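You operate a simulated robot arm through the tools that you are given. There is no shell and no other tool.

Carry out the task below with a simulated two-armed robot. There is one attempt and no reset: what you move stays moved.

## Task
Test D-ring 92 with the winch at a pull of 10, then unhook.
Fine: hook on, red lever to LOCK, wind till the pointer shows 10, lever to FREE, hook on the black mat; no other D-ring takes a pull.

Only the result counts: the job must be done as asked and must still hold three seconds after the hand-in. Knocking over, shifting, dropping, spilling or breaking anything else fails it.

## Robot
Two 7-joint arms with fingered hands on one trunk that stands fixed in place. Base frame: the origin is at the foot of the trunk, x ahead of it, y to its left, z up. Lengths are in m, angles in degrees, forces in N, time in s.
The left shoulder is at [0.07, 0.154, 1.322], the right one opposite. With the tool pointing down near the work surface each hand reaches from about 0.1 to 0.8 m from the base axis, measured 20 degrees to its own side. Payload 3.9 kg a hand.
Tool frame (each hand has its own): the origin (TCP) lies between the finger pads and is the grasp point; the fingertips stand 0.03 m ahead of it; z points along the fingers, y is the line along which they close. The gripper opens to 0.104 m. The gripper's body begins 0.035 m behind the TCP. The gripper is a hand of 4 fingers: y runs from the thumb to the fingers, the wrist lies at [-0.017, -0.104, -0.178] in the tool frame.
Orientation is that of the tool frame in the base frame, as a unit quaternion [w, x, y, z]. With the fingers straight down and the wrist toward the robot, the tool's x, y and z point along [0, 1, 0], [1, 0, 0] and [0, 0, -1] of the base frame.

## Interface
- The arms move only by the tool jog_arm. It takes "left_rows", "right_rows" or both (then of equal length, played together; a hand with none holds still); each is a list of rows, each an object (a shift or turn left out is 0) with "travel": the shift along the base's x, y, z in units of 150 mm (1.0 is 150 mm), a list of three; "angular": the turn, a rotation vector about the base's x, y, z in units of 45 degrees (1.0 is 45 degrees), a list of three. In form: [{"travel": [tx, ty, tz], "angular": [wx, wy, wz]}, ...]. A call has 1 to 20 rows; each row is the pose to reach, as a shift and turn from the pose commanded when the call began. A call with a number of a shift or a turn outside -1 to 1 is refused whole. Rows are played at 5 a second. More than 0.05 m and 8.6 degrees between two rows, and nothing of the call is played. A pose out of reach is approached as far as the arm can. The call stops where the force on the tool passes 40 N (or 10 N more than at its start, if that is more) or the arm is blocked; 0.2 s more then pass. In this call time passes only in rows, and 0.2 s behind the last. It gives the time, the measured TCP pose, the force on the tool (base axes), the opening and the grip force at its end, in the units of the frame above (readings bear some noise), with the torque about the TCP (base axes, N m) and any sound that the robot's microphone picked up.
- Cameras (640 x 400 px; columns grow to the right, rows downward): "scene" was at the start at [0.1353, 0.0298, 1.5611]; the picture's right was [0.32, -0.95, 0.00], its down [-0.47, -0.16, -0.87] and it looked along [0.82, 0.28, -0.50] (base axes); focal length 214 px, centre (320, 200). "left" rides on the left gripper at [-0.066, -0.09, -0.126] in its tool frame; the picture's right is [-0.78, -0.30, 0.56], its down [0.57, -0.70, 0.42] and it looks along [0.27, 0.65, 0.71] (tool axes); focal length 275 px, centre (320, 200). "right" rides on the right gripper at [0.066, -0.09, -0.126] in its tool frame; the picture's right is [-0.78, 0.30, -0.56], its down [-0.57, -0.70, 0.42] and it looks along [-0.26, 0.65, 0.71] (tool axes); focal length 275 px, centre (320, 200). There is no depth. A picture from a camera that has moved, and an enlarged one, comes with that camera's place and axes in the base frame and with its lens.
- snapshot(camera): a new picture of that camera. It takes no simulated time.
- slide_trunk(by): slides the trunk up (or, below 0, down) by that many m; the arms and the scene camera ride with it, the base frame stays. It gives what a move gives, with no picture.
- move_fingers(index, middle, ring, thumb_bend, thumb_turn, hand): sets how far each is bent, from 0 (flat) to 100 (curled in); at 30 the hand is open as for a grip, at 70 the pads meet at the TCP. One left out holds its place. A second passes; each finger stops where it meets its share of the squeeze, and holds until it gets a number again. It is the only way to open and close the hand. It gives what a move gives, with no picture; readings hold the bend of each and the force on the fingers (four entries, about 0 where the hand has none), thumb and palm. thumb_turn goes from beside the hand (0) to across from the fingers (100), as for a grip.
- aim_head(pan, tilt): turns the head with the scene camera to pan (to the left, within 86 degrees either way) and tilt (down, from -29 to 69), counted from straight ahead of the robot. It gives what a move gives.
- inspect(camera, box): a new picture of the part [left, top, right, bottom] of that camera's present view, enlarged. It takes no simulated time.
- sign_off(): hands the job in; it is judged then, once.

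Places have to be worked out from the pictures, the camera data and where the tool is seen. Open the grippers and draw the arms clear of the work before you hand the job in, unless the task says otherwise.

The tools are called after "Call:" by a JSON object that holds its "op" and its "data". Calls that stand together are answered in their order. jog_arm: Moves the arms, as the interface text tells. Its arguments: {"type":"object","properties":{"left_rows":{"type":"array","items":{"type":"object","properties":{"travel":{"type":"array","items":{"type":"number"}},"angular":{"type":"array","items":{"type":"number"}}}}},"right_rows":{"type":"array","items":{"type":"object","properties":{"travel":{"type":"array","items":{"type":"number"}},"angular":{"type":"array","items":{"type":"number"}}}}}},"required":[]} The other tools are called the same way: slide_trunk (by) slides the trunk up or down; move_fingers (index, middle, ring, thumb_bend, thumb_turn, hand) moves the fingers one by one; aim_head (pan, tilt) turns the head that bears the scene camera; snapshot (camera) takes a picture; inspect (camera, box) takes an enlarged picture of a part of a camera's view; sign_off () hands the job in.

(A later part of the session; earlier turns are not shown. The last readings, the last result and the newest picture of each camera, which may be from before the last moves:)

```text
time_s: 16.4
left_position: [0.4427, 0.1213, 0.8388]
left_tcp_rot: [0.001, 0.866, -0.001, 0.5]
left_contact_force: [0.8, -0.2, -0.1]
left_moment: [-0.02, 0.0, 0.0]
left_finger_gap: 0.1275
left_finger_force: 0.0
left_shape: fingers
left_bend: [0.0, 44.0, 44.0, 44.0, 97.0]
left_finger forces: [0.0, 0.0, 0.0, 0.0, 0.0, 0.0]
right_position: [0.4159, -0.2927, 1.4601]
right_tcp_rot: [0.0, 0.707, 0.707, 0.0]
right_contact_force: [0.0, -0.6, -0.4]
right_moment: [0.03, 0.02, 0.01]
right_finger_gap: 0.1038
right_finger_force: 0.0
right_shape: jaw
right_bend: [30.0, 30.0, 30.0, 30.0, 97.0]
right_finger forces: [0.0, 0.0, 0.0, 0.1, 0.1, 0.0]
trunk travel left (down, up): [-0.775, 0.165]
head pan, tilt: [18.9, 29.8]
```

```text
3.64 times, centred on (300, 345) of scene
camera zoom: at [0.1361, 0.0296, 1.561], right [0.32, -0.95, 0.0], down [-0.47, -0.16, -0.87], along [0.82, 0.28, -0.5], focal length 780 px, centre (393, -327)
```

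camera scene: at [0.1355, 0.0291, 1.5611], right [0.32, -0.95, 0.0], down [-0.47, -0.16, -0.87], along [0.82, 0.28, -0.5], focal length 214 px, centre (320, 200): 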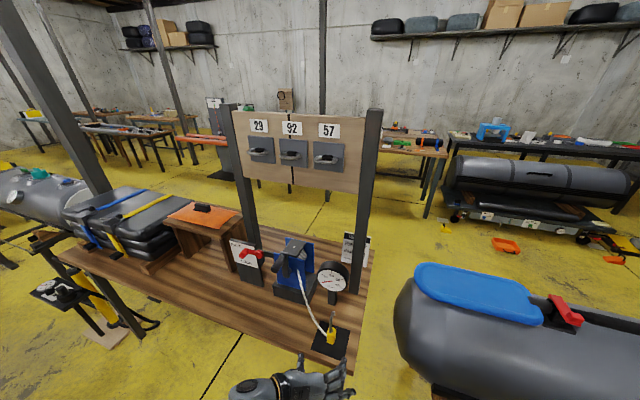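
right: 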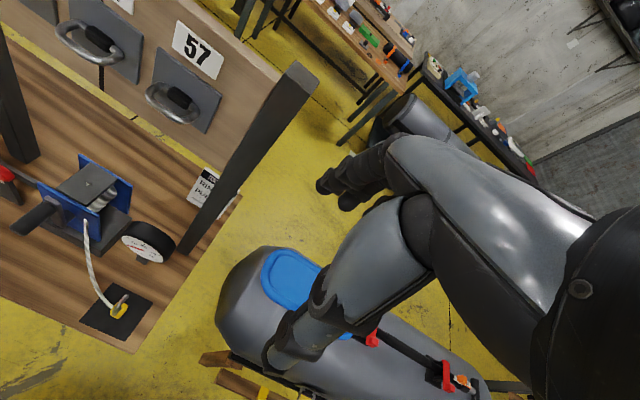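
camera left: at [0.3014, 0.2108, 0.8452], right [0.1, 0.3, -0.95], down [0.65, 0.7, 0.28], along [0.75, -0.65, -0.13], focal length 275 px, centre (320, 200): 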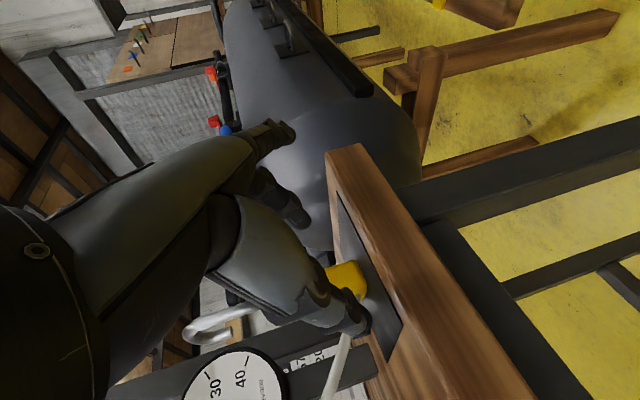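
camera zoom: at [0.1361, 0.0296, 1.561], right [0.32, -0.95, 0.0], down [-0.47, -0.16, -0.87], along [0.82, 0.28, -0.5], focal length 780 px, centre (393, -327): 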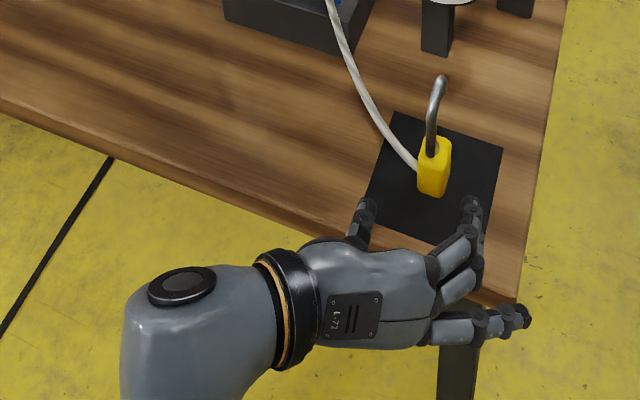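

Thumb and fingers straddle the hook's line well. I advance 5 cm in x so the pads lie beside the yellow body.

Call:
{"op": "jog_arm", "data": {"left_rows": [{"travel": [0.08, 0, 0]}, {"travel": [0.16, 0, -0.01]}, {"travel": [0.24, 0, -0.02]}, {"travel": [0.33, 0, -0.02]}]}}

Call:
{"op": "inspect", "data": {"camera": "left", "box": [200, 200, 440, 400]}}

Call:
{"op": "inspect", "data": {"camera": "scene", "box": [260, 290, 380, 370]}}

```text
time_s: 17.4
left_position: [0.4909, 0.1218, 0.8352]
left_tcp_rot: [0.001, 0.866, 0.0, 0.5]
left_contact_force: [-0.3, -0.8, 0.6]
left_moment: [-0.02, 0.0, 0.04]
left_finger_gap: 0.1272
left_finger_force: 0.0
left_shape: fingers
left_bend: [0.0, 44.0, 44.0, 44.0, 97.0]
left_finger forces: [0.0, 0.1, 0.1, 0.1, 0.1, 0.0]
right_position: [0.4174, -0.2943, 1.4598]
right_tcp_rot: [0.001, 0.707, 0.707, 0.0]
right_contact_force: [0.6, 0.2, -0.5]
right_moment: [0.0, 0.0, 0.0]
right_finger_gap: 0.1036
right_finger_force: 0.1
right_shape: jaw
right_bend: [30.0, 30.0, 30.0, 30.0, 97.0]
right_finger forces: [0.0, 0.1, 0.0, 0.0, 0.0, 0.0]
trunk travel left (down, up): [-0.775, 0.165]
head pan, tilt: [18.9, 29.8]
```

```text
2.00 times, centred on (320, 300) of left
camera zoom: at [0.3499, 0.211, 0.8419], right [0.09, 0.3, -0.95], down [0.65, 0.7, 0.28], along [0.75, -0.65, -0.13], focal length 551 px, centre (320, 0)
```

zoom: 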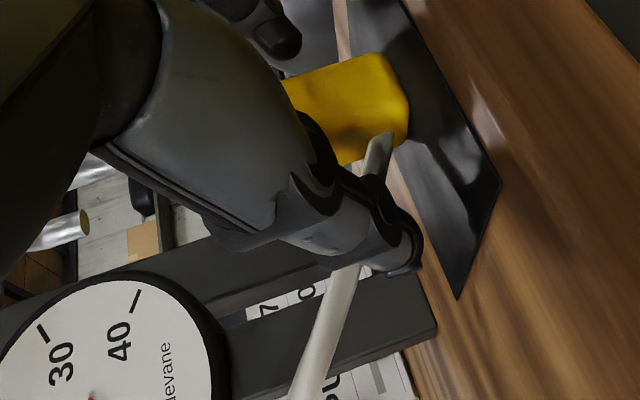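

```text
5.00 times, centred on (320, 330) of scene
camera zoom: at [0.1362, 0.0295, 1.561], right [0.32, -0.95, 0.0], down [-0.47, -0.16, -0.87], along [0.82, 0.28, -0.5], focal length 1072 px, centre (320, -450)
```

zoom: 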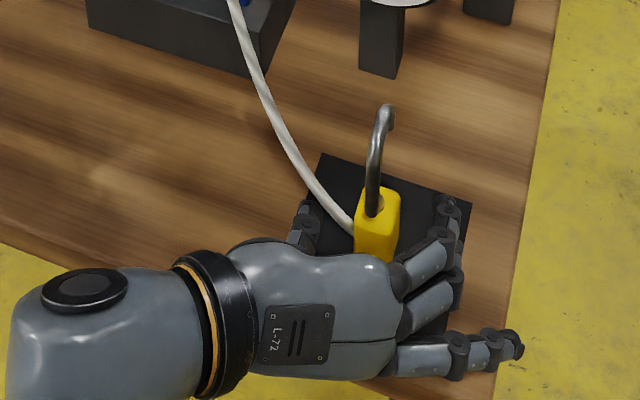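

The yellow body is between thumb and fingers with no contact yet. I close middle, ring and thumb on it.

Call:
{"op": "move_fingers", "data": {"hand": "left", "middle": 75, "ring": 72, "thumb_bend": 75}}

Call:
{"op": "inspect", "data": {"camera": "left", "box": [200, 200, 440, 400]}}

Call:
{"op": "inspect", "data": {"camera": "scene", "box": [260, 290, 380, 370]}}

```text
time_s: 18.4
left_position: [0.4906, 0.1226, 0.8355]
left_tcp_rot: [0.0, 0.865, 0.0, 0.502]
left_contact_force: [3.7, 1.8, 10.6]
left_moment: [0.18, -0.21, -0.01]
left_finger_gap: 0.104
left_finger_force: 14.8
left_shape: fingers
left_bend: [0.0, 64.0, 71.0, 65.0, 94.0]
left_finger forces: [0.0, 12.8, 3.6, 0.0, 14.7, 0.1]
right_position: [0.4143, -0.293, 1.4612]
right_tcp_rot: [0.0, 0.707, 0.707, 0.0]
right_contact_force: [0.1, 0.2, -0.4]
right_moment: [0.02, -0.01, 0.0]
right_finger_gap: 0.1037
right_finger_force: 0.1
right_shape: jaw
right_bend: [30.0, 30.0, 30.0, 30.0, 97.0]
right_finger forces: [0.1, 0.0, 0.0, 0.0, 0.1, 0.0]
trunk travel left (down, up): [-0.775, 0.165]
head pan, tilt: [18.9, 29.8]
```

```text
2.00 times, centred on (320, 300) of left
camera zoom: at [0.3498, 0.211, 0.8431], right [0.1, 0.3, -0.95], down [0.65, 0.7, 0.29], along [0.75, -0.65, -0.12], focal length 551 px, centre (320, 0)
```

zoom: 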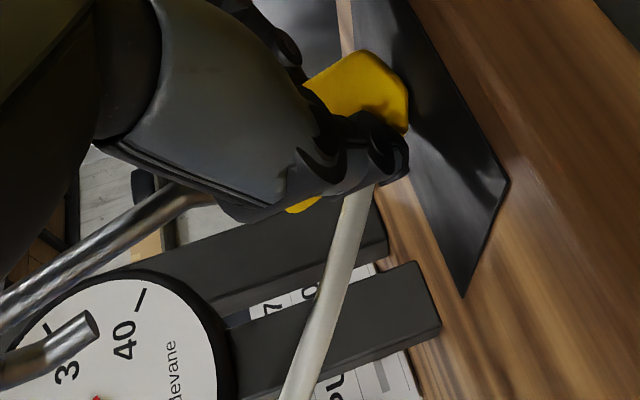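

```text
5.00 times, centred on (320, 330) of scene
camera zoom: at [0.1345, 0.0296, 1.5613], right [0.33, -0.95, 0.0], down [-0.47, -0.16, -0.87], along [0.82, 0.28, -0.5], focal length 1072 px, centre (320, -450)
```

zoom: 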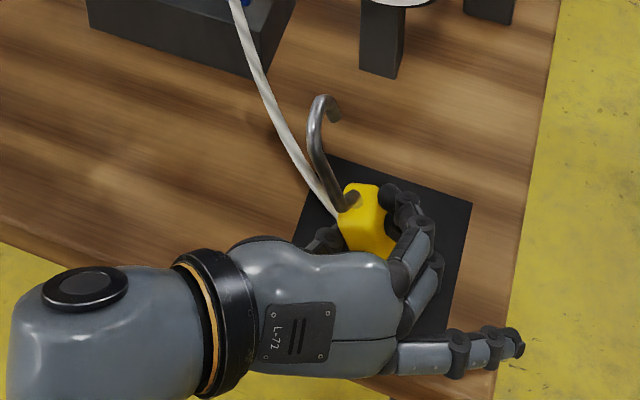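

The ring finger has leaned the hook about 20° to the left, but middle, ring and thumb now hold it firmly at three points. I lift a little and check how it sits; the lean can be corrected by rolling the hand.

Call:
{"op": "jog_arm", "data": {"left_rows": [{"travel": [0, 0, 0.07]}, {"travel": [0, 0, 0.14]}, {"travel": [0, 0, 0.21]}, {"travel": [0, 0, 0.28]}, {"travel": [0, 0, 0.35]}]}}

Call:
{"op": "inspect", "data": {"camera": "left", "box": [160, 150, 480, 400]}}

Call:
{"op": "inspect", "data": {"camera": "scene", "box": [240, 260, 400, 366]}}

```text
time_s: 19.6
left_position: [0.4915, 0.1222, 0.888]
left_tcp_rot: [0.001, 0.866, -0.001, 0.5]
left_contact_force: [1.0, -0.1, -1.7]
left_moment: [0.0, -0.02, 0.02]
left_finger_gap: 0.1003
left_finger_force: 14.1
left_shape: fingers
left_bend: [0.0, 63.0, 72.0, 67.0, 92.0]
left_finger forces: [0.1, 13.0, 0.7, 0.0, 14.2, 0.1]
right_position: [0.4151, -0.2932, 1.4601]
right_tcp_rot: [0.0, 0.707, 0.707, 0.0]
right_contact_force: [0.2, -0.3, -0.2]
right_moment: [0.03, -0.04, 0.03]
right_finger_gap: 0.1036
right_finger_force: 0.0
right_shape: jaw
right_bend: [30.0, 30.0, 30.0, 30.0, 97.0]
right_finger forces: [0.1, 0.1, 0.1, 0.0, 0.0, 0.1]
trunk travel left (down, up): [-0.775, 0.165]
head pan, tilt: [18.9, 29.8]
```

```text
1.60 times, centred on (320, 275) of left
camera zoom: at [0.3499, 0.211, 0.895], right [0.09, 0.3, -0.95], down [0.65, 0.7, 0.28], along [0.75, -0.65, -0.13], focal length 440 px, centre (320, 80)
```

zoom: 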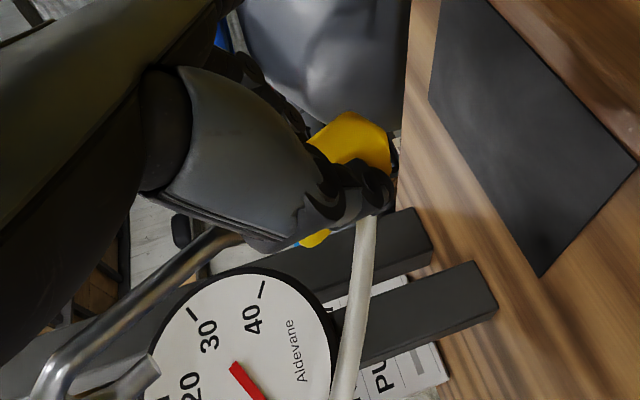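

```text
3.77 times, centred on (320, 313) of scene
camera zoom: at [0.1355, 0.0296, 1.5611], right [0.32, -0.95, 0.0], down [-0.47, -0.16, -0.87], along [0.82, 0.28, -0.5], focal length 809 px, centre (320, -226)
```

zoom: 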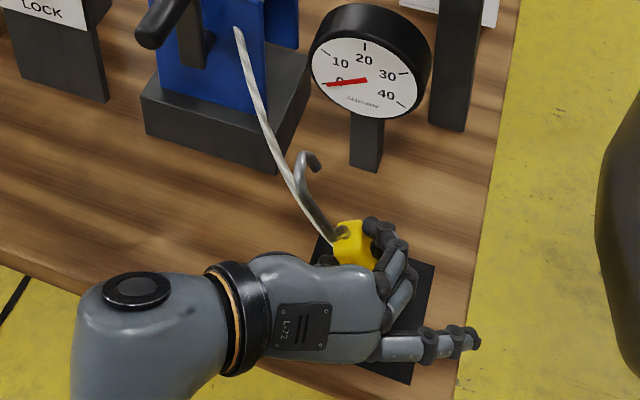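

The hook is lifted and held. I'll raise it further, watching for rope resistance, and then examine its attitude.

Call:
{"op": "jog_arm", "data": {"left_rows": [{"travel": [0, 0.05, 0.2]}, {"travel": [0, 0.1, 0.4]}, {"travel": [0, 0.15, 0.6]}, {"travel": [0, 0.2, 0.8]}, {"travel": [0, 0.25, 1.0]}]}}

Call:
{"op": "snapshot", "data": {"camera": "left"}}

Call:
{"op": "inspect", "data": {"camera": "scene", "box": [220, 190, 400, 320]}}

```text
time_s: 20.8
left_position: [0.4907, 0.1588, 1.0382]
left_tcp_rot: [0.0, 0.866, 0.0, 0.5]
left_contact_force: [0.4, 0.3, -1.0]
left_moment: [-0.01, 0.0, -0.02]
left_finger_gap: 0.1001
left_finger_force: 14.0
left_shape: fingers
left_bend: [0.0, 63.0, 72.0, 67.0, 92.0]
left_finger forces: [0.1, 12.9, 0.6, 0.0, 14.1, 0.1]
right_position: [0.4163, -0.2932, 1.4593]
right_tcp_rot: [0.0, 0.707, 0.707, 0.0]
right_contact_force: [-0.8, 0.4, 1.5]
right_moment: [-0.05, 0.04, 0.01]
right_finger_gap: 0.1036
right_finger_force: 0.1
right_shape: jaw
right_bend: [30.0, 30.0, 30.0, 30.0, 97.0]
right_finger forces: [0.0, 0.1, 0.0, 0.1, 0.0, 0.0]
trunk travel left (down, up): [-0.775, 0.165]
head pan, tilt: [18.9, 29.8]
```

```text
taken
camera left: at [0.3495, 0.2477, 1.0455], right [0.1, 0.3, -0.95], down [0.65, 0.7, 0.28], along [0.75, -0.65, -0.13], focal length 275 px, centre (320, 200)
```

left: 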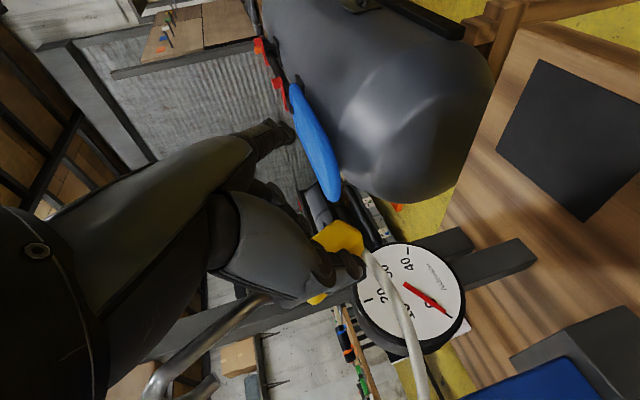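

```text
3.08 times, centred on (310, 255) of scene
camera zoom: at [0.1353, 0.0296, 1.561], right [0.32, -0.95, 0.0], down [-0.47, -0.16, -0.87], along [0.82, 0.28, -0.5], focal length 660 px, centre (351, 31)
```

zoom: 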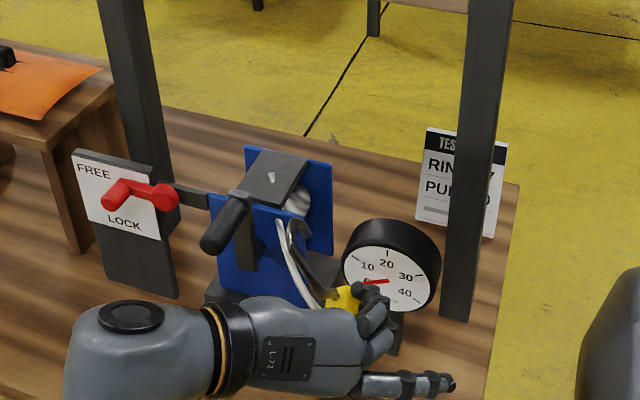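

The hook hangs steadily in the grip with no rope resistance. I'll turn the right hand into the mirrored pose so its camera can watch the ring and hook from the right side.

Call:
{"op": "jog_arm", "data": {"right_rows": [{"travel": [0.04, 0.03, -0.05], "angular": [-0.074, -0.074, 0.128]}, {"travel": [0.08, 0.06, -0.1], "angular": [-0.148, -0.148, 0.257]}, {"travel": [0.12, 0.09, -0.15], "angular": [-0.222, -0.222, 0.385]}, {"travel": [0.16, 0.12, -0.2], "angular": [-0.297, -0.297, 0.513]}, {"travel": [0.2, 0.15, -0.25], "angular": [-0.371, -0.371, 0.642]}, {"travel": [0.24, 0.18, -0.3], "angular": [-0.445, -0.445, 0.77]}, {"travel": [0.28, 0.2, -0.35], "angular": [-0.519, -0.519, 0.899]}]}}

Call:
{"op": "jog_arm", "data": {"right_rows": [{"travel": [0.04, 0.03, -0.05], "angular": [-0.074, -0.074, 0.128]}, {"travel": [0.08, 0.06, -0.1], "angular": [-0.148, -0.148, 0.257]}, {"travel": [0.12, 0.09, -0.15], "angular": [-0.222, -0.222, 0.385]}, {"travel": [0.16, 0.12, -0.2], "angular": [-0.297, -0.297, 0.513]}, {"travel": [0.2, 0.15, -0.25], "angular": [-0.371, -0.371, 0.642]}, {"travel": [0.24, 0.18, -0.3], "angular": [-0.445, -0.445, 0.77]}, {"travel": [0.28, 0.2, -0.35], "angular": [-0.519, -0.519, 0.899]}]}}

Call:
{"op": "snapshot", "data": {"camera": "right"}}

Call:
{"op": "snapshot", "data": {"camera": "scene"}}

```text
time_s: 22.4
left_position: [0.4905, 0.1591, 1.0376]
left_tcp_rot: [0.001, 0.866, 0.0, 0.5]
left_contact_force: [0.1, 0.5, -1.8]
left_moment: [-0.02, 0.03, 0.0]
left_finger_gap: 0.1
left_finger_force: 13.9
left_shape: fingers
left_bend: [0.0, 63.0, 72.0, 67.0, 92.0]
left_finger forces: [0.1, 12.9, 0.6, 0.1, 14.1, 0.0]
right_position: [0.4588, -0.2647, 1.4058]
right_tcp_rot: [0.279, 0.393, 0.876, -0.001]
right_contact_force: [-0.1, 0.4, -0.1]
right_moment: [-0.04, -0.02, 0.03]
right_finger_gap: 0.1037
right_finger_force: 0.0
right_shape: jaw
right_bend: [30.0, 30.0, 30.0, 30.0, 97.0]
right_finger forces: [0.0, 0.1, 0.0, 0.0, 0.0, 0.0]
trunk travel left (down, up): [-0.775, 0.165]
head pan, tilt: [18.9, 29.8]
```

```text
time_s: 24.0
left_position: [0.4908, 0.1583, 1.0378]
left_tcp_rot: [-0.001, 0.866, 0.0, 0.501]
left_contact_force: [0.4, 0.0, -0.9]
left_moment: [-0.03, 0.01, 0.0]
left_finger_gap: 0.1001
left_finger_force: 13.7
left_shape: fingers
left_bend: [0.0, 63.0, 72.0, 67.0, 92.0]
left_finger forces: [0.1, 12.8, 0.6, 0.1, 14.1, 0.1]
right_position: [0.5008, -0.2328, 1.3531]
right_tcp_rot: [0.501, -0.002, 0.866, 0.001]
right_contact_force: [0.0, -0.3, -0.8]
right_moment: [-0.01, -0.01, 0.04]
right_finger_gap: 0.1037
right_finger_force: 0.0
right_shape: jaw
right_bend: [30.0, 30.0, 30.0, 30.0, 97.0]
right_finger forces: [0.1, 0.0, 0.0, 0.1, 0.1, 0.0]
trunk travel left (down, up): [-0.775, 0.165]
head pan, tilt: [18.9, 29.8]
```

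```text
taken
camera right: at [0.3594, -0.323, 1.3585], right [-0.09, 0.3, 0.95], down [0.66, -0.7, 0.28], along [0.75, 0.65, -0.13], focal length 275 px, centre (320, 200)
```

right: 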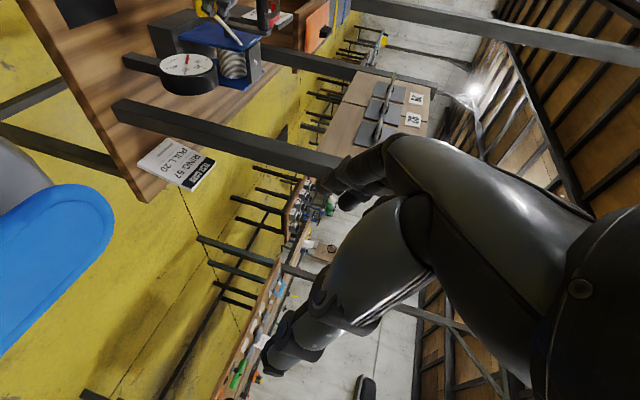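

```text
taken
camera scene: at [0.1365, 0.0291, 1.561], right [0.32, -0.95, 0.0], down [-0.47, -0.16, -0.87], along [0.82, 0.28, -0.5], focal length 214 px, centre (320, 200)
```

scene: 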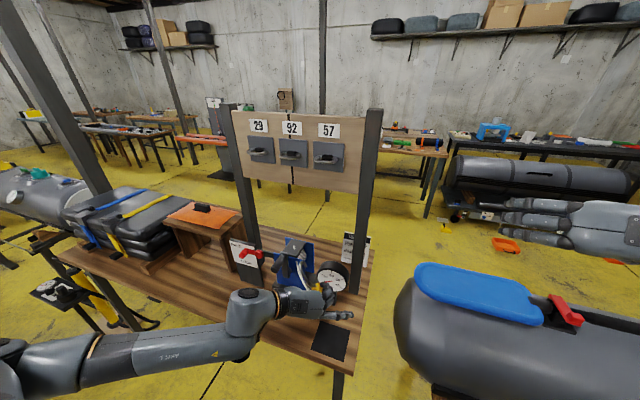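

The right camera now sees the rings side-on and the hook near the winch. I'll zoom in on both.

Call:
{"op": "inspect", "data": {"camera": "right", "box": [340, 60, 440, 160]}}

Call:
{"op": "inspect", "data": {"camera": "right", "box": [130, 0, 290, 100]}}

```text
4.00 times, centred on (390, 110) of right
camera zoom: at [0.3594, -0.323, 1.3585], right [-0.09, 0.3, 0.95], down [0.66, -0.7, 0.28], along [0.75, 0.65, -0.13], focal length 1101 px, centre (40, 560)
```

zoom: 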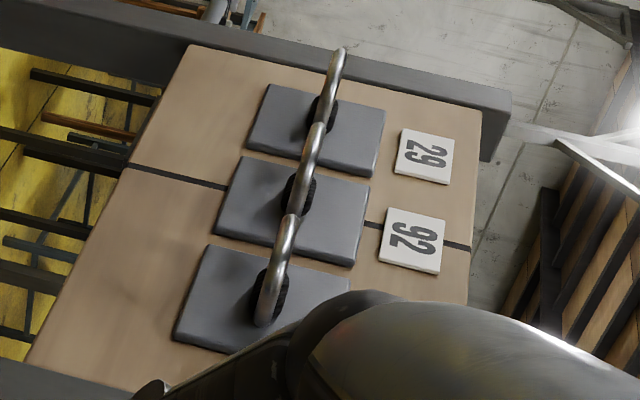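

```text
4.00 times, centred on (210, 50) of right
camera zoom: at [0.3594, -0.323, 1.3585], right [-0.09, 0.3, 0.95], down [0.66, -0.7, 0.28], along [0.75, 0.65, -0.13], focal length 1101 px, centre (760, 800)
```

zoom: 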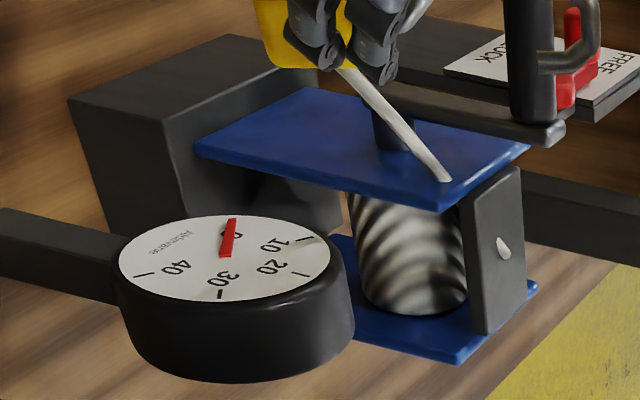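

Let me zoom closely on ring 92 from the scene and right cameras to fix the bar's exact place.

Call:
{"op": "inspect", "data": {"camera": "scene", "box": [270, 130, 320, 180]}}

Call:
{"op": "inspect", "data": {"camera": "right", "box": [385, 75, 435, 125]}}

```text
8.00 times, centred on (295, 155) of scene
camera zoom: at [0.1365, 0.0291, 1.561], right [0.32, -0.95, 0.0], down [-0.47, -0.16, -0.87], along [0.82, 0.28, -0.5], focal length 1716 px, centre (520, 560)
```

zoom: 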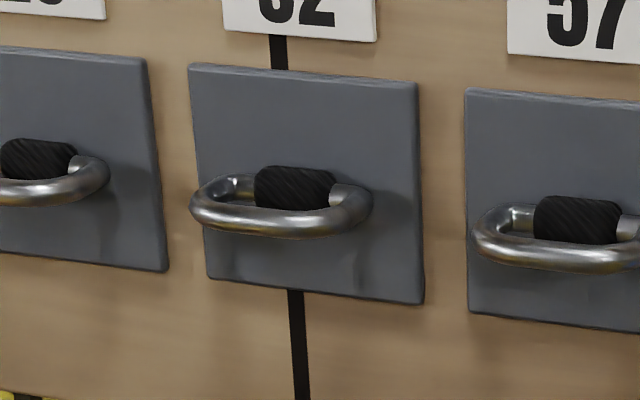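

```text
8.00 times, centred on (410, 100) of right
camera zoom: at [0.3594, -0.323, 1.3585], right [-0.09, 0.3, 0.95], down [0.66, -0.7, 0.28], along [0.75, 0.65, -0.13], focal length 2202 px, centre (-400, 1000)
```

zoom: 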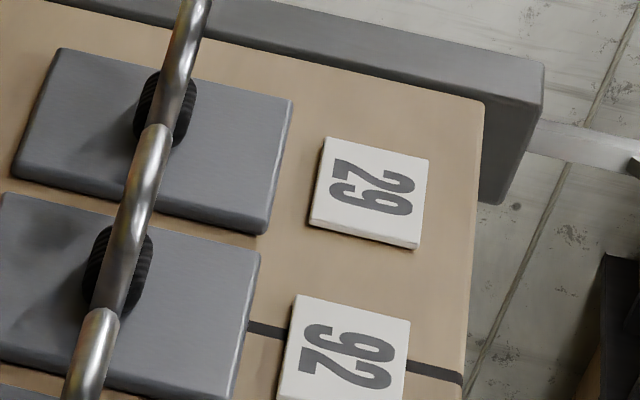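

The ring loop looks tight: its plate is at about x 0.708 with the front bar near x 0.675–0.685. I need a close look from above, so I'll bring the right camera over in a downward, yawed pose.

Call:
{"op": "jog_arm", "data": {"right_rows": [{"travel": [0.0, 0.2, 0.1], "angular": [0.052, 0.126, -0.09]}, {"travel": [0.0, 0.4, 0.2], "angular": [0.104, 0.252, -0.181]}, {"travel": [0.0, 0.6, 0.3], "angular": [0.157, 0.379, -0.271]}, {"travel": [0.0, 0.8, 0.4], "angular": [0.209, 0.505, -0.362]}, {"travel": [0.0, 1.0, 0.5], "angular": [0.261, 0.631, -0.452]}]}}

Call:
{"op": "jog_arm", "data": {"right_rows": [{"travel": [0.0, 0.2, 0.1], "angular": [0.052, 0.126, -0.09]}, {"travel": [0.0, 0.4, 0.2], "angular": [0.104, 0.252, -0.181]}, {"travel": [0.0, 0.6, 0.3], "angular": [0.157, 0.379, -0.271]}, {"travel": [0.0, 0.8, 0.4], "angular": [0.209, 0.505, -0.362]}, {"travel": [0.0, 1.0, 0.5], "angular": [0.261, 0.631, -0.452]}]}}

Call:
{"op": "snapshot", "data": {"camera": "right"}}

```text
time_s: 25.2
left_position: [0.4917, 0.1615, 1.0369]
left_tcp_rot: [0.002, 0.867, 0.0, 0.499]
left_contact_force: [0.6, 0.7, -1.5]
left_moment: [-0.03, 0.03, -0.01]
left_finger_gap: 0.1
left_finger_force: 13.8
left_shape: fingers
left_bend: [0.0, 63.0, 72.0, 68.0, 92.0]
left_finger forces: [0.1, 12.9, 0.6, 0.1, 14.3, 0.0]
right_position: [0.501, -0.0802, 1.4295]
right_tcp_rot: [0.263, 0.203, 0.943, -0.001]
right_contact_force: [0.1, -0.2, 0.2]
right_moment: [-0.02, 0.02, 0.0]
right_finger_gap: 0.1038
right_finger_force: 0.2
right_shape: jaw
right_bend: [30.0, 30.0, 30.0, 30.0, 97.0]
right_finger forces: [0.0, 0.1, 0.0, 0.0, 0.0, 0.1]
trunk travel left (down, up): [-0.775, 0.165]
head pan, tilt: [18.9, 29.8]
```

```text
time_s: 26.4
left_position: [0.49, 0.1605, 1.0377]
left_tcp_rot: [0.002, 0.866, 0.001, 0.5]
left_contact_force: [0.0, 0.9, -1.4]
left_moment: [-0.02, 0.04, -0.01]
left_finger_gap: 0.1001
left_finger_force: 13.7
left_shape: fingers
left_bend: [0.0, 63.0, 72.0, 68.0, 92.0]
left_finger forces: [0.0, 13.0, 0.6, 0.0, 14.2, 0.0]
right_position: [0.501, 0.0699, 1.503]
right_tcp_rot: [0.0, 0.383, 0.924, -0.002]
right_contact_force: [0.2, 1.1, 0.5]
right_moment: [-0.01, -0.02, 0.02]
right_finger_gap: 0.104
right_finger_force: 0.1
right_shape: jaw
right_bend: [30.0, 30.0, 30.0, 30.0, 97.0]
right_finger forces: [0.0, 0.0, 0.0, 0.1, 0.1, 0.0]
trunk travel left (down, up): [-0.775, 0.165]
head pan, tilt: [18.9, 29.8]
```

```text
taken
camera right: at [0.3899, 0.0549, 1.6291], right [0.76, -0.34, 0.56], down [-0.09, -0.9, -0.42], along [0.64, 0.27, -0.72], focal length 275 px, centre (320, 200)
```

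right: 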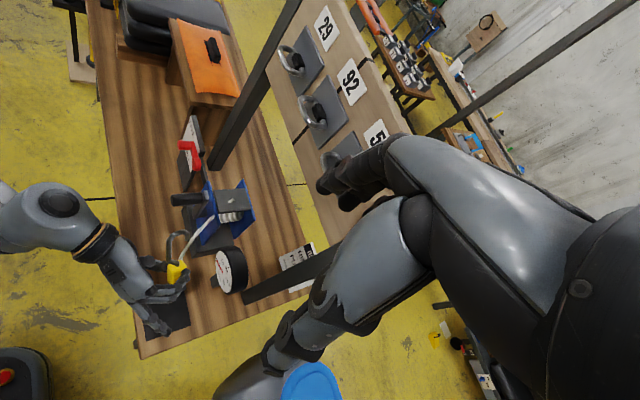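

Now the ring and the held hook are both visible from above. I zoom in on ring 92 and on the hook.

Call:
{"op": "inspect", "data": {"camera": "right", "box": [285, 75, 365, 155]}}

Call:
{"op": "inspect", "data": {"camera": "right", "box": [120, 200, 240, 320]}}

Call:
{"op": "inspect", "data": {"camera": "scene", "box": [255, 240, 345, 330]}}

```text
5.00 times, centred on (325, 115) of right
camera zoom: at [0.3899, 0.0549, 1.6291], right [0.76, -0.34, 0.56], down [-0.09, -0.9, -0.42], along [0.64, 0.27, -0.72], focal length 1376 px, centre (295, 625)
```

zoom: 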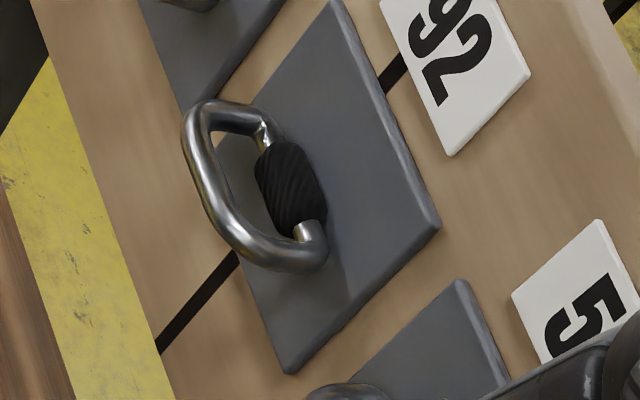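

```text
3.33 times, centred on (180, 260) of right
camera zoom: at [0.3899, 0.0549, 1.6291], right [0.76, -0.34, 0.56], down [-0.09, -0.9, -0.42], along [0.64, 0.27, -0.72], focal length 918 px, centre (787, 0)
```

zoom: 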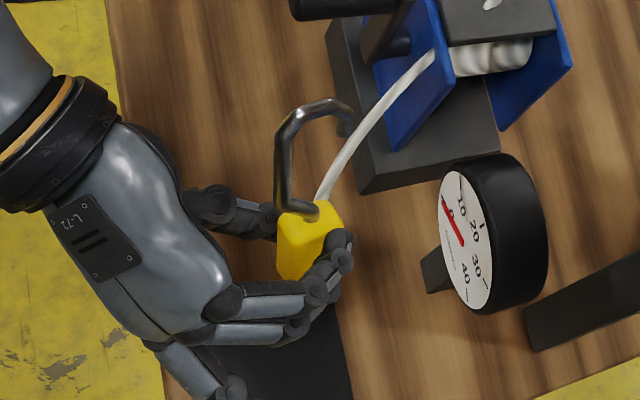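

```text
4.44 times, centred on (300, 285) of scene
camera zoom: at [0.1361, 0.0337, 1.5609], right [0.33, -0.95, 0.0], down [-0.47, -0.16, -0.87], along [0.82, 0.28, -0.5], focal length 953 px, centre (409, -178)
```

zoom: 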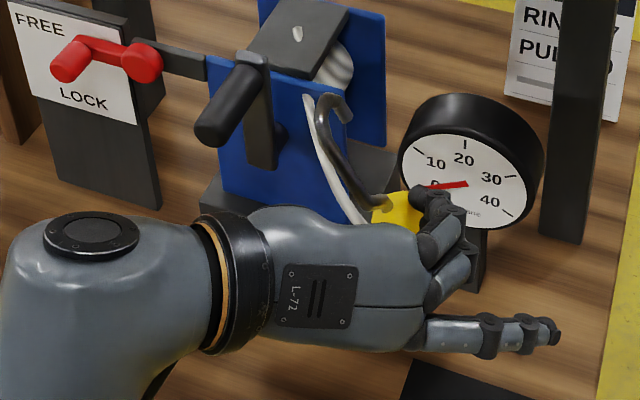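

The front bar of ring 92 works out at about (0.671, 0.309, 1.358), with a gap of roughly 15 mm behind it, enough for the 9 mm hook wire. The hook leans about 23° to the left and is yawed about 10°, so I roll the hand to set it upright while raising it.

Call:
{"op": "jog_arm", "data": {"left_rows": [{"travel": [0, 0, 0.2], "angular": [0.1, 0, -0.04]}, {"travel": [0, 0, 0.4], "angular": [0.2, 0, -0.08]}, {"travel": [0, 0, 0.6], "angular": [0.3, 0, -0.12]}, {"travel": [0, 0, 0.8], "angular": [0.4, 0, -0.16]}, {"travel": [0, 0, 1.0], "angular": [0.5, 0, -0.2]}]}}

Call:
{"op": "snapshot", "data": {"camera": "right"}}

Call:
{"op": "inspect", "data": {"camera": "scene", "box": [230, 170, 370, 290]}}

```text
time_s: 27.8
left_position: [0.4397, 0.1853, 1.0614]
left_tcp_rot: [-0.114, 0.917, -0.143, 0.354]
left_contact_force: [-0.4, 0.4, -1.4]
left_moment: [0.0, 0.02, 0.02]
left_finger_gap: 0.0989
left_finger_force: 13.7
left_shape: fingers
left_bend: [0.0, 63.0, 72.0, 68.0, 92.0]
left_finger forces: [0.0, 12.9, 0.7, 0.1, 13.5, 0.1]
left hand out of reach, approached as far as the arm can: row 4, 5
right_position: [0.499, 0.0652, 1.5056]
right_tcp_rot: [0.0, 0.382, 0.924, 0.0]
right_contact_force: [0.3, -0.1, -0.7]
right_moment: [0.02, -0.03, 0.0]
right_finger_gap: 0.1039
right_finger_force: 0.1
right_shape: jaw
right_bend: [30.0, 30.0, 30.0, 30.0, 97.0]
right_finger forces: [0.0, 0.1, 0.0, 0.0, 0.1, 0.1]
trunk travel left (down, up): [-0.775, 0.165]
head pan, tilt: [18.9, 29.8]
stopped in row 5 (left hand): the arm was blocked; the commanded pose is now the measured one
```

```text
taken
camera right: at [0.3884, 0.0498, 1.6295], right [0.76, -0.34, 0.56], down [-0.09, -0.9, -0.42], along [0.65, 0.27, -0.71], focal length 275 px, centre (320, 200)
```

right: 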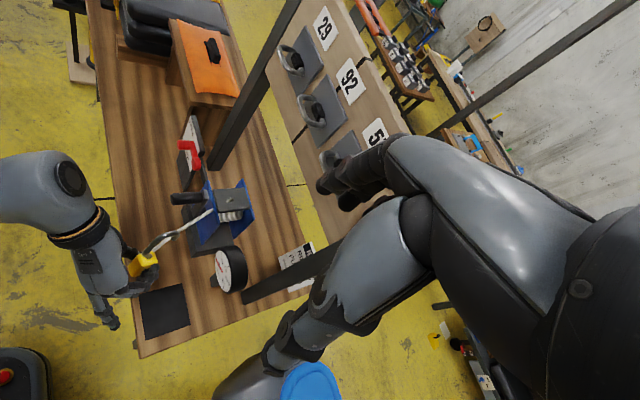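

```text
3.33 times, centred on (300, 230) of scene
camera zoom: at [0.1348, 0.0295, 1.5612], right [0.33, -0.95, 0.0], down [-0.47, -0.16, -0.87], along [0.82, 0.28, -0.5], focal length 715 px, centre (387, 100)
```

zoom: 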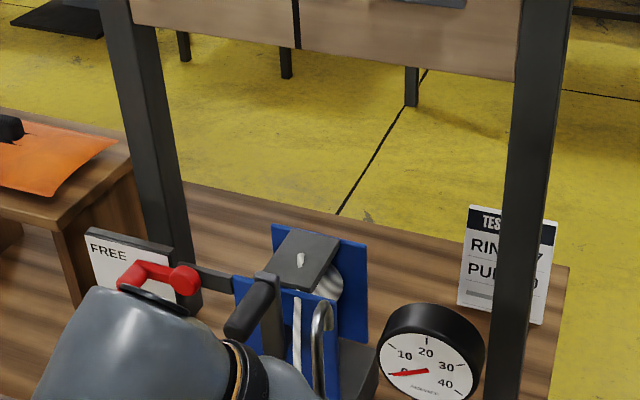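

The left arm was blocked and drifted off the path. I'll look at the whole scene before doing anything else.

Call:
{"op": "snapshot", "data": {"camera": "scene"}}

Call:
{"op": "snapshot", "data": {"camera": "left"}}

Call:
{"op": "inspect", "data": {"camera": "right", "box": [0, 100, 240, 340]}}

```text
taken
camera scene: at [0.1348, 0.0295, 1.5612], right [0.33, -0.95, 0.0], down [-0.47, -0.16, -0.87], along [0.82, 0.28, -0.5], focal length 214 px, centre (320, 200)
```

scene: 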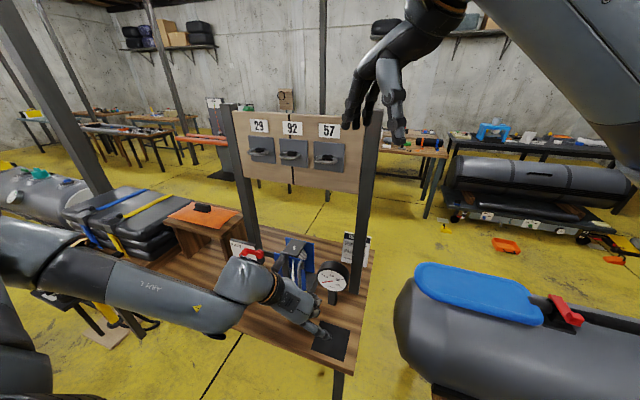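

```text
taken
camera left: at [0.324, 0.2776, 1.1413], right [-0.12, 0.6, -0.79], down [0.82, 0.5, 0.26], along [0.56, -0.62, -0.55], focal length 275 px, centre (320, 200)
```

left: 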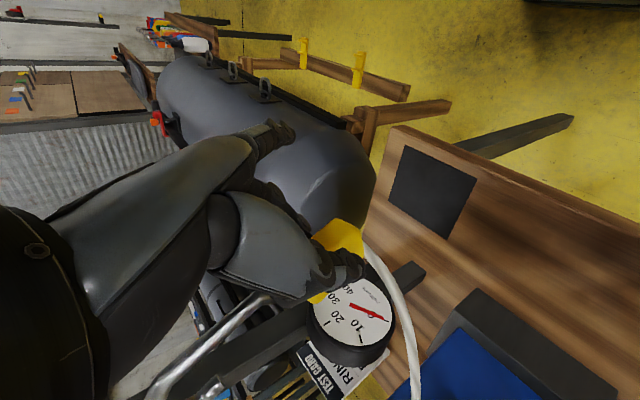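

```text
1.67 times, centred on (120, 220) of right
camera zoom: at [0.3884, 0.0498, 1.6295], right [0.76, -0.34, 0.56], down [-0.09, -0.9, -0.42], along [0.65, 0.27, -0.71], focal length 459 px, centre (653, 167)
```

zoom: 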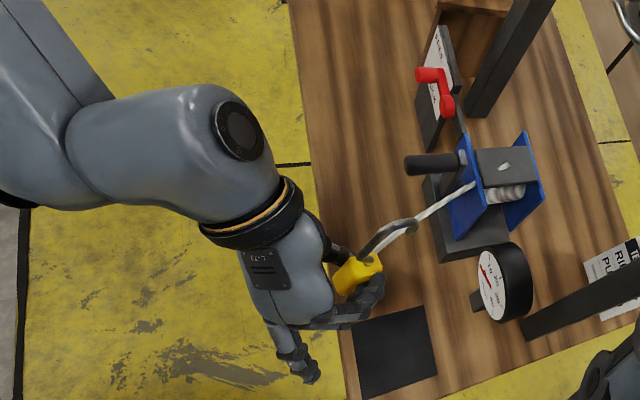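

The hook is still gripped and nothing else seems disturbed. I'll restore the previous reachable orientation and plan the roll for later, nearer the ring where the arm has a different geometry.

Call:
{"op": "jog_arm", "data": {"left_rows": [{"travel": [0.08, -0.04, 0.03], "angular": [-0.11, -0.098, 0.043]}, {"travel": [0.16, -0.08, 0.06], "angular": [-0.219, -0.195, 0.086]}, {"travel": [0.24, -0.12, 0.09], "angular": [-0.329, -0.293, 0.129]}, {"travel": [0.33, -0.17, 0.12], "angular": [-0.438, -0.391, 0.172]}]}}

Call:
{"op": "snapshot", "data": {"camera": "scene"}}

```text
time_s: 28.8
left_position: [0.4893, 0.162, 1.0784]
left_tcp_rot: [0.001, 0.866, 0.0, 0.499]
left_contact_force: [0.0, -0.1, -1.7]
left_moment: [-0.03, 0.02, 0.0]
left_finger_gap: 0.0985
left_finger_force: 12.7
left_shape: fingers
left_bend: [0.0, 63.0, 72.0, 68.0, 92.0]
left_finger forces: [0.0, 12.3, 0.2, 0.1, 13.3, 0.0]
right_position: [0.4999, 0.0675, 1.5046]
right_tcp_rot: [0.0, 0.382, 0.924, 0.0]
right_contact_force: [0.7, 0.4, 0.3]
right_moment: [-0.04, 0.03, 0.02]
right_finger_gap: 0.1038
right_finger_force: 0.0
right_shape: jaw
right_bend: [30.0, 30.0, 30.0, 30.0, 97.0]
right_finger forces: [0.0, 0.0, 0.0, 0.0, 0.0, 0.0]
trunk travel left (down, up): [-0.775, 0.165]
head pan, tilt: [18.9, 29.8]
```

```text
taken
camera scene: at [0.1355, 0.031, 1.5611], right [0.33, -0.95, 0.0], down [-0.47, -0.16, -0.87], along [0.82, 0.28, -0.5], focal length 214 px, centre (320, 200)
```

scene: 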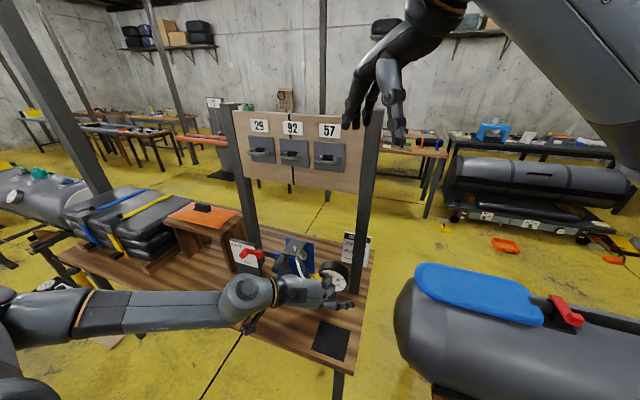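

Since ring 92's opening is long in y and narrow only in x, the hook's sideways lean does no harm, so I keep this reachable orientation. I carry the hook up in front of ring 92.

Call:
{"op": "jog_arm", "data": {"left_rows": [{"travel": [0.04, 0.06, 0.2]}, {"travel": [0.08, 0.2, 0.4]}, {"travel": [0.12, 0.34, 0.6]}, {"travel": [0.16, 0.5, 0.8]}, {"travel": [0.2, 0.66, 0.9]}]}}

Call:
{"op": "snapshot", "data": {"camera": "scene"}}

Call:
{"op": "snapshot", "data": {"camera": "right"}}

```text
time_s: 30.0
left_position: [0.5214, 0.2616, 1.2129]
left_tcp_rot: [0.001, 0.866, 0.001, 0.499]
left_contact_force: [1.1, 0.4, -0.9]
left_moment: [-0.04, 0.03, 0.0]
left_finger_gap: 0.0988
left_finger_force: 12.5
left_shape: fingers
left_bend: [0.0, 63.0, 72.0, 68.0, 92.0]
left_finger forces: [0.0, 12.3, 0.3, 0.0, 13.3, 0.0]
right_position: [0.5009, 0.0654, 1.5029]
right_tcp_rot: [-0.001, 0.382, 0.924, -0.001]
right_contact_force: [-0.5, -0.4, -0.3]
right_moment: [0.0, 0.02, -0.01]
right_finger_gap: 0.1038
right_finger_force: 0.1
right_shape: jaw
right_bend: [30.0, 30.0, 30.0, 30.0, 97.0]
right_finger forces: [0.1, 0.1, 0.1, 0.1, 0.1, 0.0]
trunk travel left (down, up): [-0.775, 0.165]
head pan, tilt: [18.9, 29.8]
```

```text
taken
camera scene: at [0.1355, 0.0309, 1.561], right [0.32, -0.95, 0.0], down [-0.47, -0.16, -0.87], along [0.82, 0.28, -0.5], focal length 214 px, centre (320, 200)
```

scene: 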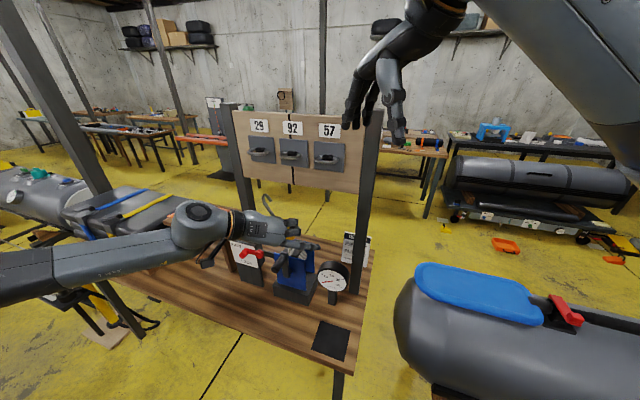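

```text
taken
camera right: at [0.3892, 0.0512, 1.6293], right [0.76, -0.34, 0.56], down [-0.09, -0.9, -0.42], along [0.65, 0.27, -0.71], focal length 275 px, centre (320, 200)
```

right: 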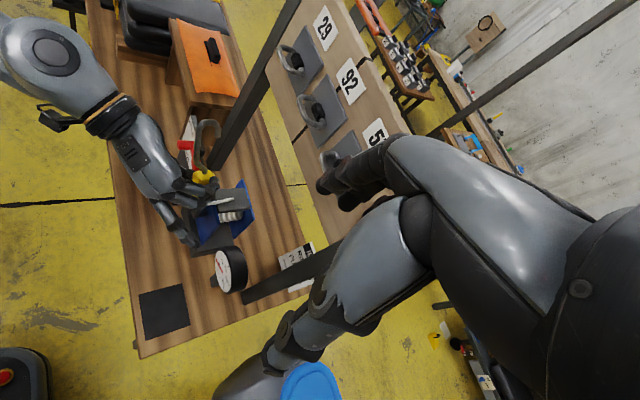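

Reached without trouble. I raise the hook to just above ring height, still clear in front of the ring.

Call:
{"op": "jog_arm", "data": {"left_rows": [{"travel": [0.04, 0, 0.14]}, {"travel": [0.08, 0, 0.28]}, {"travel": [0.12, 0, 0.42]}, {"travel": [0.16, 0, 0.56]}, {"travel": [0.2, 0, 0.7]}]}}

Call:
{"op": "inspect", "data": {"camera": "scene", "box": [235, 130, 335, 230]}}

Call:
{"op": "inspect", "data": {"camera": "right", "box": [180, 60, 380, 220]}}

```text
time_s: 31.2
left_position: [0.5501, 0.2594, 1.3181]
left_tcp_rot: [0.001, 0.866, 0.001, 0.501]
left_contact_force: [-0.1, 0.5, -1.7]
left_moment: [-0.02, 0.02, 0.02]
left_finger_gap: 0.0985
left_finger_force: 12.8
left_shape: fingers
left_bend: [0.0, 63.0, 72.0, 68.0, 92.0]
left_finger forces: [0.0, 12.3, 0.2, 0.1, 13.2, 0.0]
right_position: [0.4987, 0.0661, 1.5036]
right_tcp_rot: [0.001, 0.383, 0.924, 0.0]
right_contact_force: [-0.4, 0.1, 0.4]
right_moment: [0.02, 0.03, -0.04]
right_finger_gap: 0.1041
right_finger_force: 0.1
right_shape: jaw
right_bend: [30.0, 30.0, 30.0, 30.0, 97.0]
right_finger forces: [0.0, 0.0, 0.0, 0.0, 0.0, 0.0]
trunk travel left (down, up): [-0.775, 0.165]
head pan, tilt: [18.9, 29.8]
```

```text
4.00 times, centred on (285, 180) of scene
camera zoom: at [0.1358, 0.0294, 1.561], right [0.32, -0.95, 0.0], down [-0.47, -0.16, -0.87], along [0.82, 0.28, -0.5], focal length 858 px, centre (460, 280)
```

zoom: 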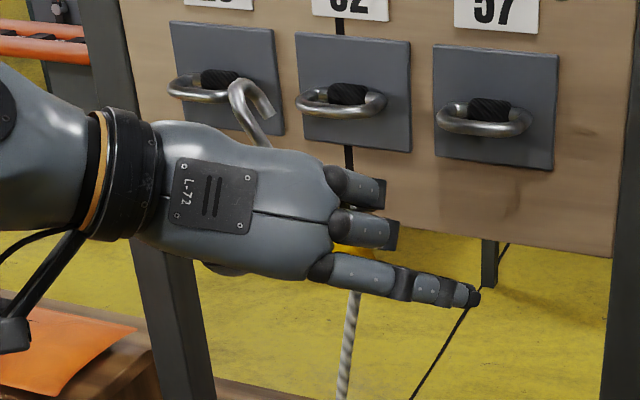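

```text
2.50 times, centred on (280, 140) of right
camera zoom: at [0.3896, 0.0496, 1.6292], right [0.76, -0.34, 0.56], down [-0.09, -0.9, -0.42], along [0.65, 0.27, -0.71], focal length 688 px, centre (420, 350)
```

zoom: 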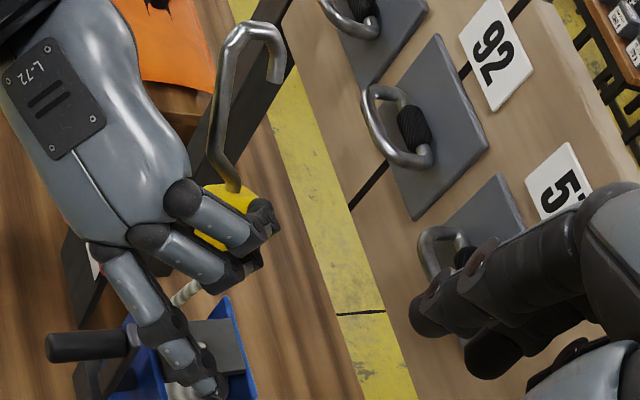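

The hook tip is at about (0.578, 0.304, 1.387), roughly 1.5 cm higher than the ring and 9–10 cm short of the gap. I move 8 cm forward above the ring bar and look again.

Call:
{"op": "jog_arm", "data": {"left_rows": [{"travel": [0.13, 0, 0]}, {"travel": [0.26, 0, 0]}, {"travel": [0.39, 0, 0]}, {"travel": [0.53, 0, 0]}]}}

Call:
{"op": "inspect", "data": {"camera": "scene", "box": [255, 130, 335, 210]}}

Call:
{"op": "inspect", "data": {"camera": "right", "box": [260, 60, 360, 160]}}

```text
time_s: 32.2
left_position: [0.6317, 0.2602, 1.3185]
left_tcp_rot: [0.001, 0.866, 0.001, 0.499]
left_contact_force: [0.6, 0.1, -1.9]
left_moment: [-0.02, 0.09, 0.02]
left_finger_gap: 0.0985
left_finger_force: 12.4
left_shape: fingers
left_bend: [0.0, 63.0, 72.0, 68.0, 92.0]
left_finger forces: [0.0, 12.3, 0.3, 0.0, 13.2, 0.0]
right_position: [0.5015, 0.0659, 1.5033]
right_tcp_rot: [-0.001, 0.382, 0.924, 0.0]
right_contact_force: [0.6, 0.0, -1.1]
right_moment: [0.01, -0.01, 0.03]
right_finger_gap: 0.104
right_finger_force: 0.1
right_shape: jaw
right_bend: [30.0, 30.0, 30.0, 30.0, 97.0]
right_finger forces: [0.1, 0.0, 0.0, 0.1, 0.0, 0.0]
trunk travel left (down, up): [-0.775, 0.165]
head pan, tilt: [18.9, 29.8]
```

```text
5.00 times, centred on (295, 170) of scene
camera zoom: at [0.1373, 0.0295, 1.5609], right [0.32, -0.95, 0.0], down [-0.47, -0.16, -0.87], along [0.82, 0.28, -0.5], focal length 1072 px, centre (445, 350)
```

zoom: 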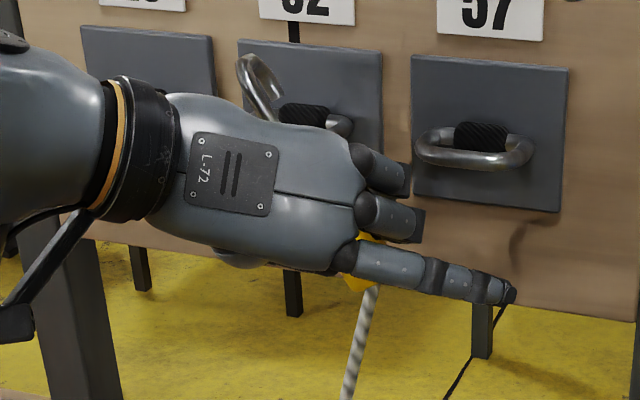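

```text
4.00 times, centred on (310, 110) of right
camera zoom: at [0.3912, 0.0498, 1.6287], right [0.76, -0.34, 0.56], down [-0.09, -0.9, -0.42], along [0.64, 0.27, -0.71], focal length 1101 px, centre (360, 560)
```

zoom: 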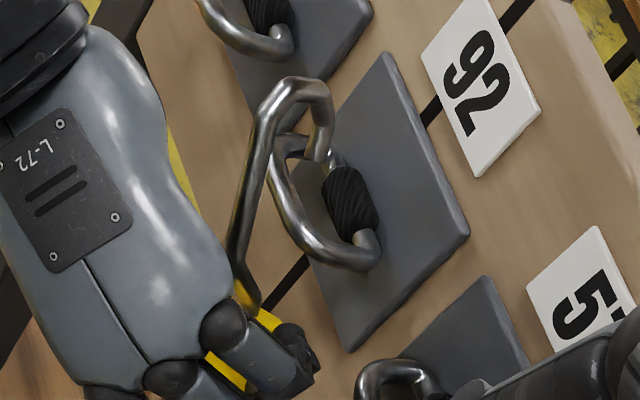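

The tip end is at about (0.661, 0.307, 1.387), right above the bar. The gap behind the bar should be about 19 mm farther, so I move there, lower a few millimetres and check the alignment.

Call:
{"op": "jog_arm", "data": {"left_rows": [{"travel": [0.06, 0.01, 0]}, {"travel": [0.127, 0.013, 0]}, {"travel": [0.127, 0.013, -0.05]}]}}

Call:
{"op": "inspect", "data": {"camera": "scene", "box": [265, 135, 325, 195]}}

Call:
{"op": "inspect", "data": {"camera": "right", "box": [280, 70, 350, 140]}}

```text
time_s: 33.0
left_position: [0.6494, 0.2636, 1.3136]
left_tcp_rot: [0.0, 0.866, -0.001, 0.5]
left_contact_force: [-0.1, -0.6, -0.4]
left_moment: [-0.05, 0.02, 0.0]
left_finger_gap: 0.0984
left_finger_force: 12.8
left_shape: fingers
left_bend: [0.0, 63.0, 72.0, 68.0, 92.0]
left_finger forces: [0.1, 12.5, 0.3, 0.0, 13.3, 0.0]
right_position: [0.4988, 0.0676, 1.5045]
right_tcp_rot: [0.0, 0.382, 0.924, 0.001]
right_contact_force: [-0.3, -0.5, 1.4]
right_moment: [-0.01, 0.01, -0.01]
right_finger_gap: 0.1039
right_finger_force: 0.0
right_shape: jaw
right_bend: [30.0, 30.0, 30.0, 30.0, 97.0]
right_finger forces: [0.0, 0.1, 0.1, 0.1, 0.0, 0.1]
trunk travel left (down, up): [-0.775, 0.165]
head pan, tilt: [18.9, 29.8]
```

```text
6.67 times, centred on (295, 165) of scene
camera zoom: at [0.1357, 0.0299, 1.5611], right [0.32, -0.95, 0.0], down [-0.47, -0.16, -0.87], along [0.82, 0.28, -0.5], focal length 1430 px, centre (487, 433)
```

zoom: 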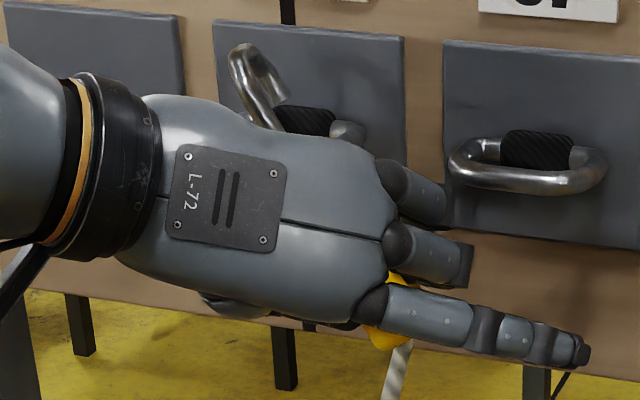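

```text
5.71 times, centred on (315, 105) of right
camera zoom: at [0.3896, 0.0502, 1.6292], right [0.76, -0.34, 0.56], down [-0.09, -0.9, -0.42], along [0.65, 0.27, -0.71], focal length 1573 px, centre (349, 743)
```

zoom: 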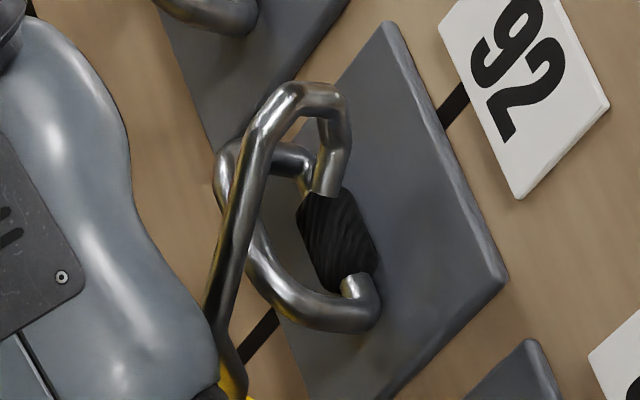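

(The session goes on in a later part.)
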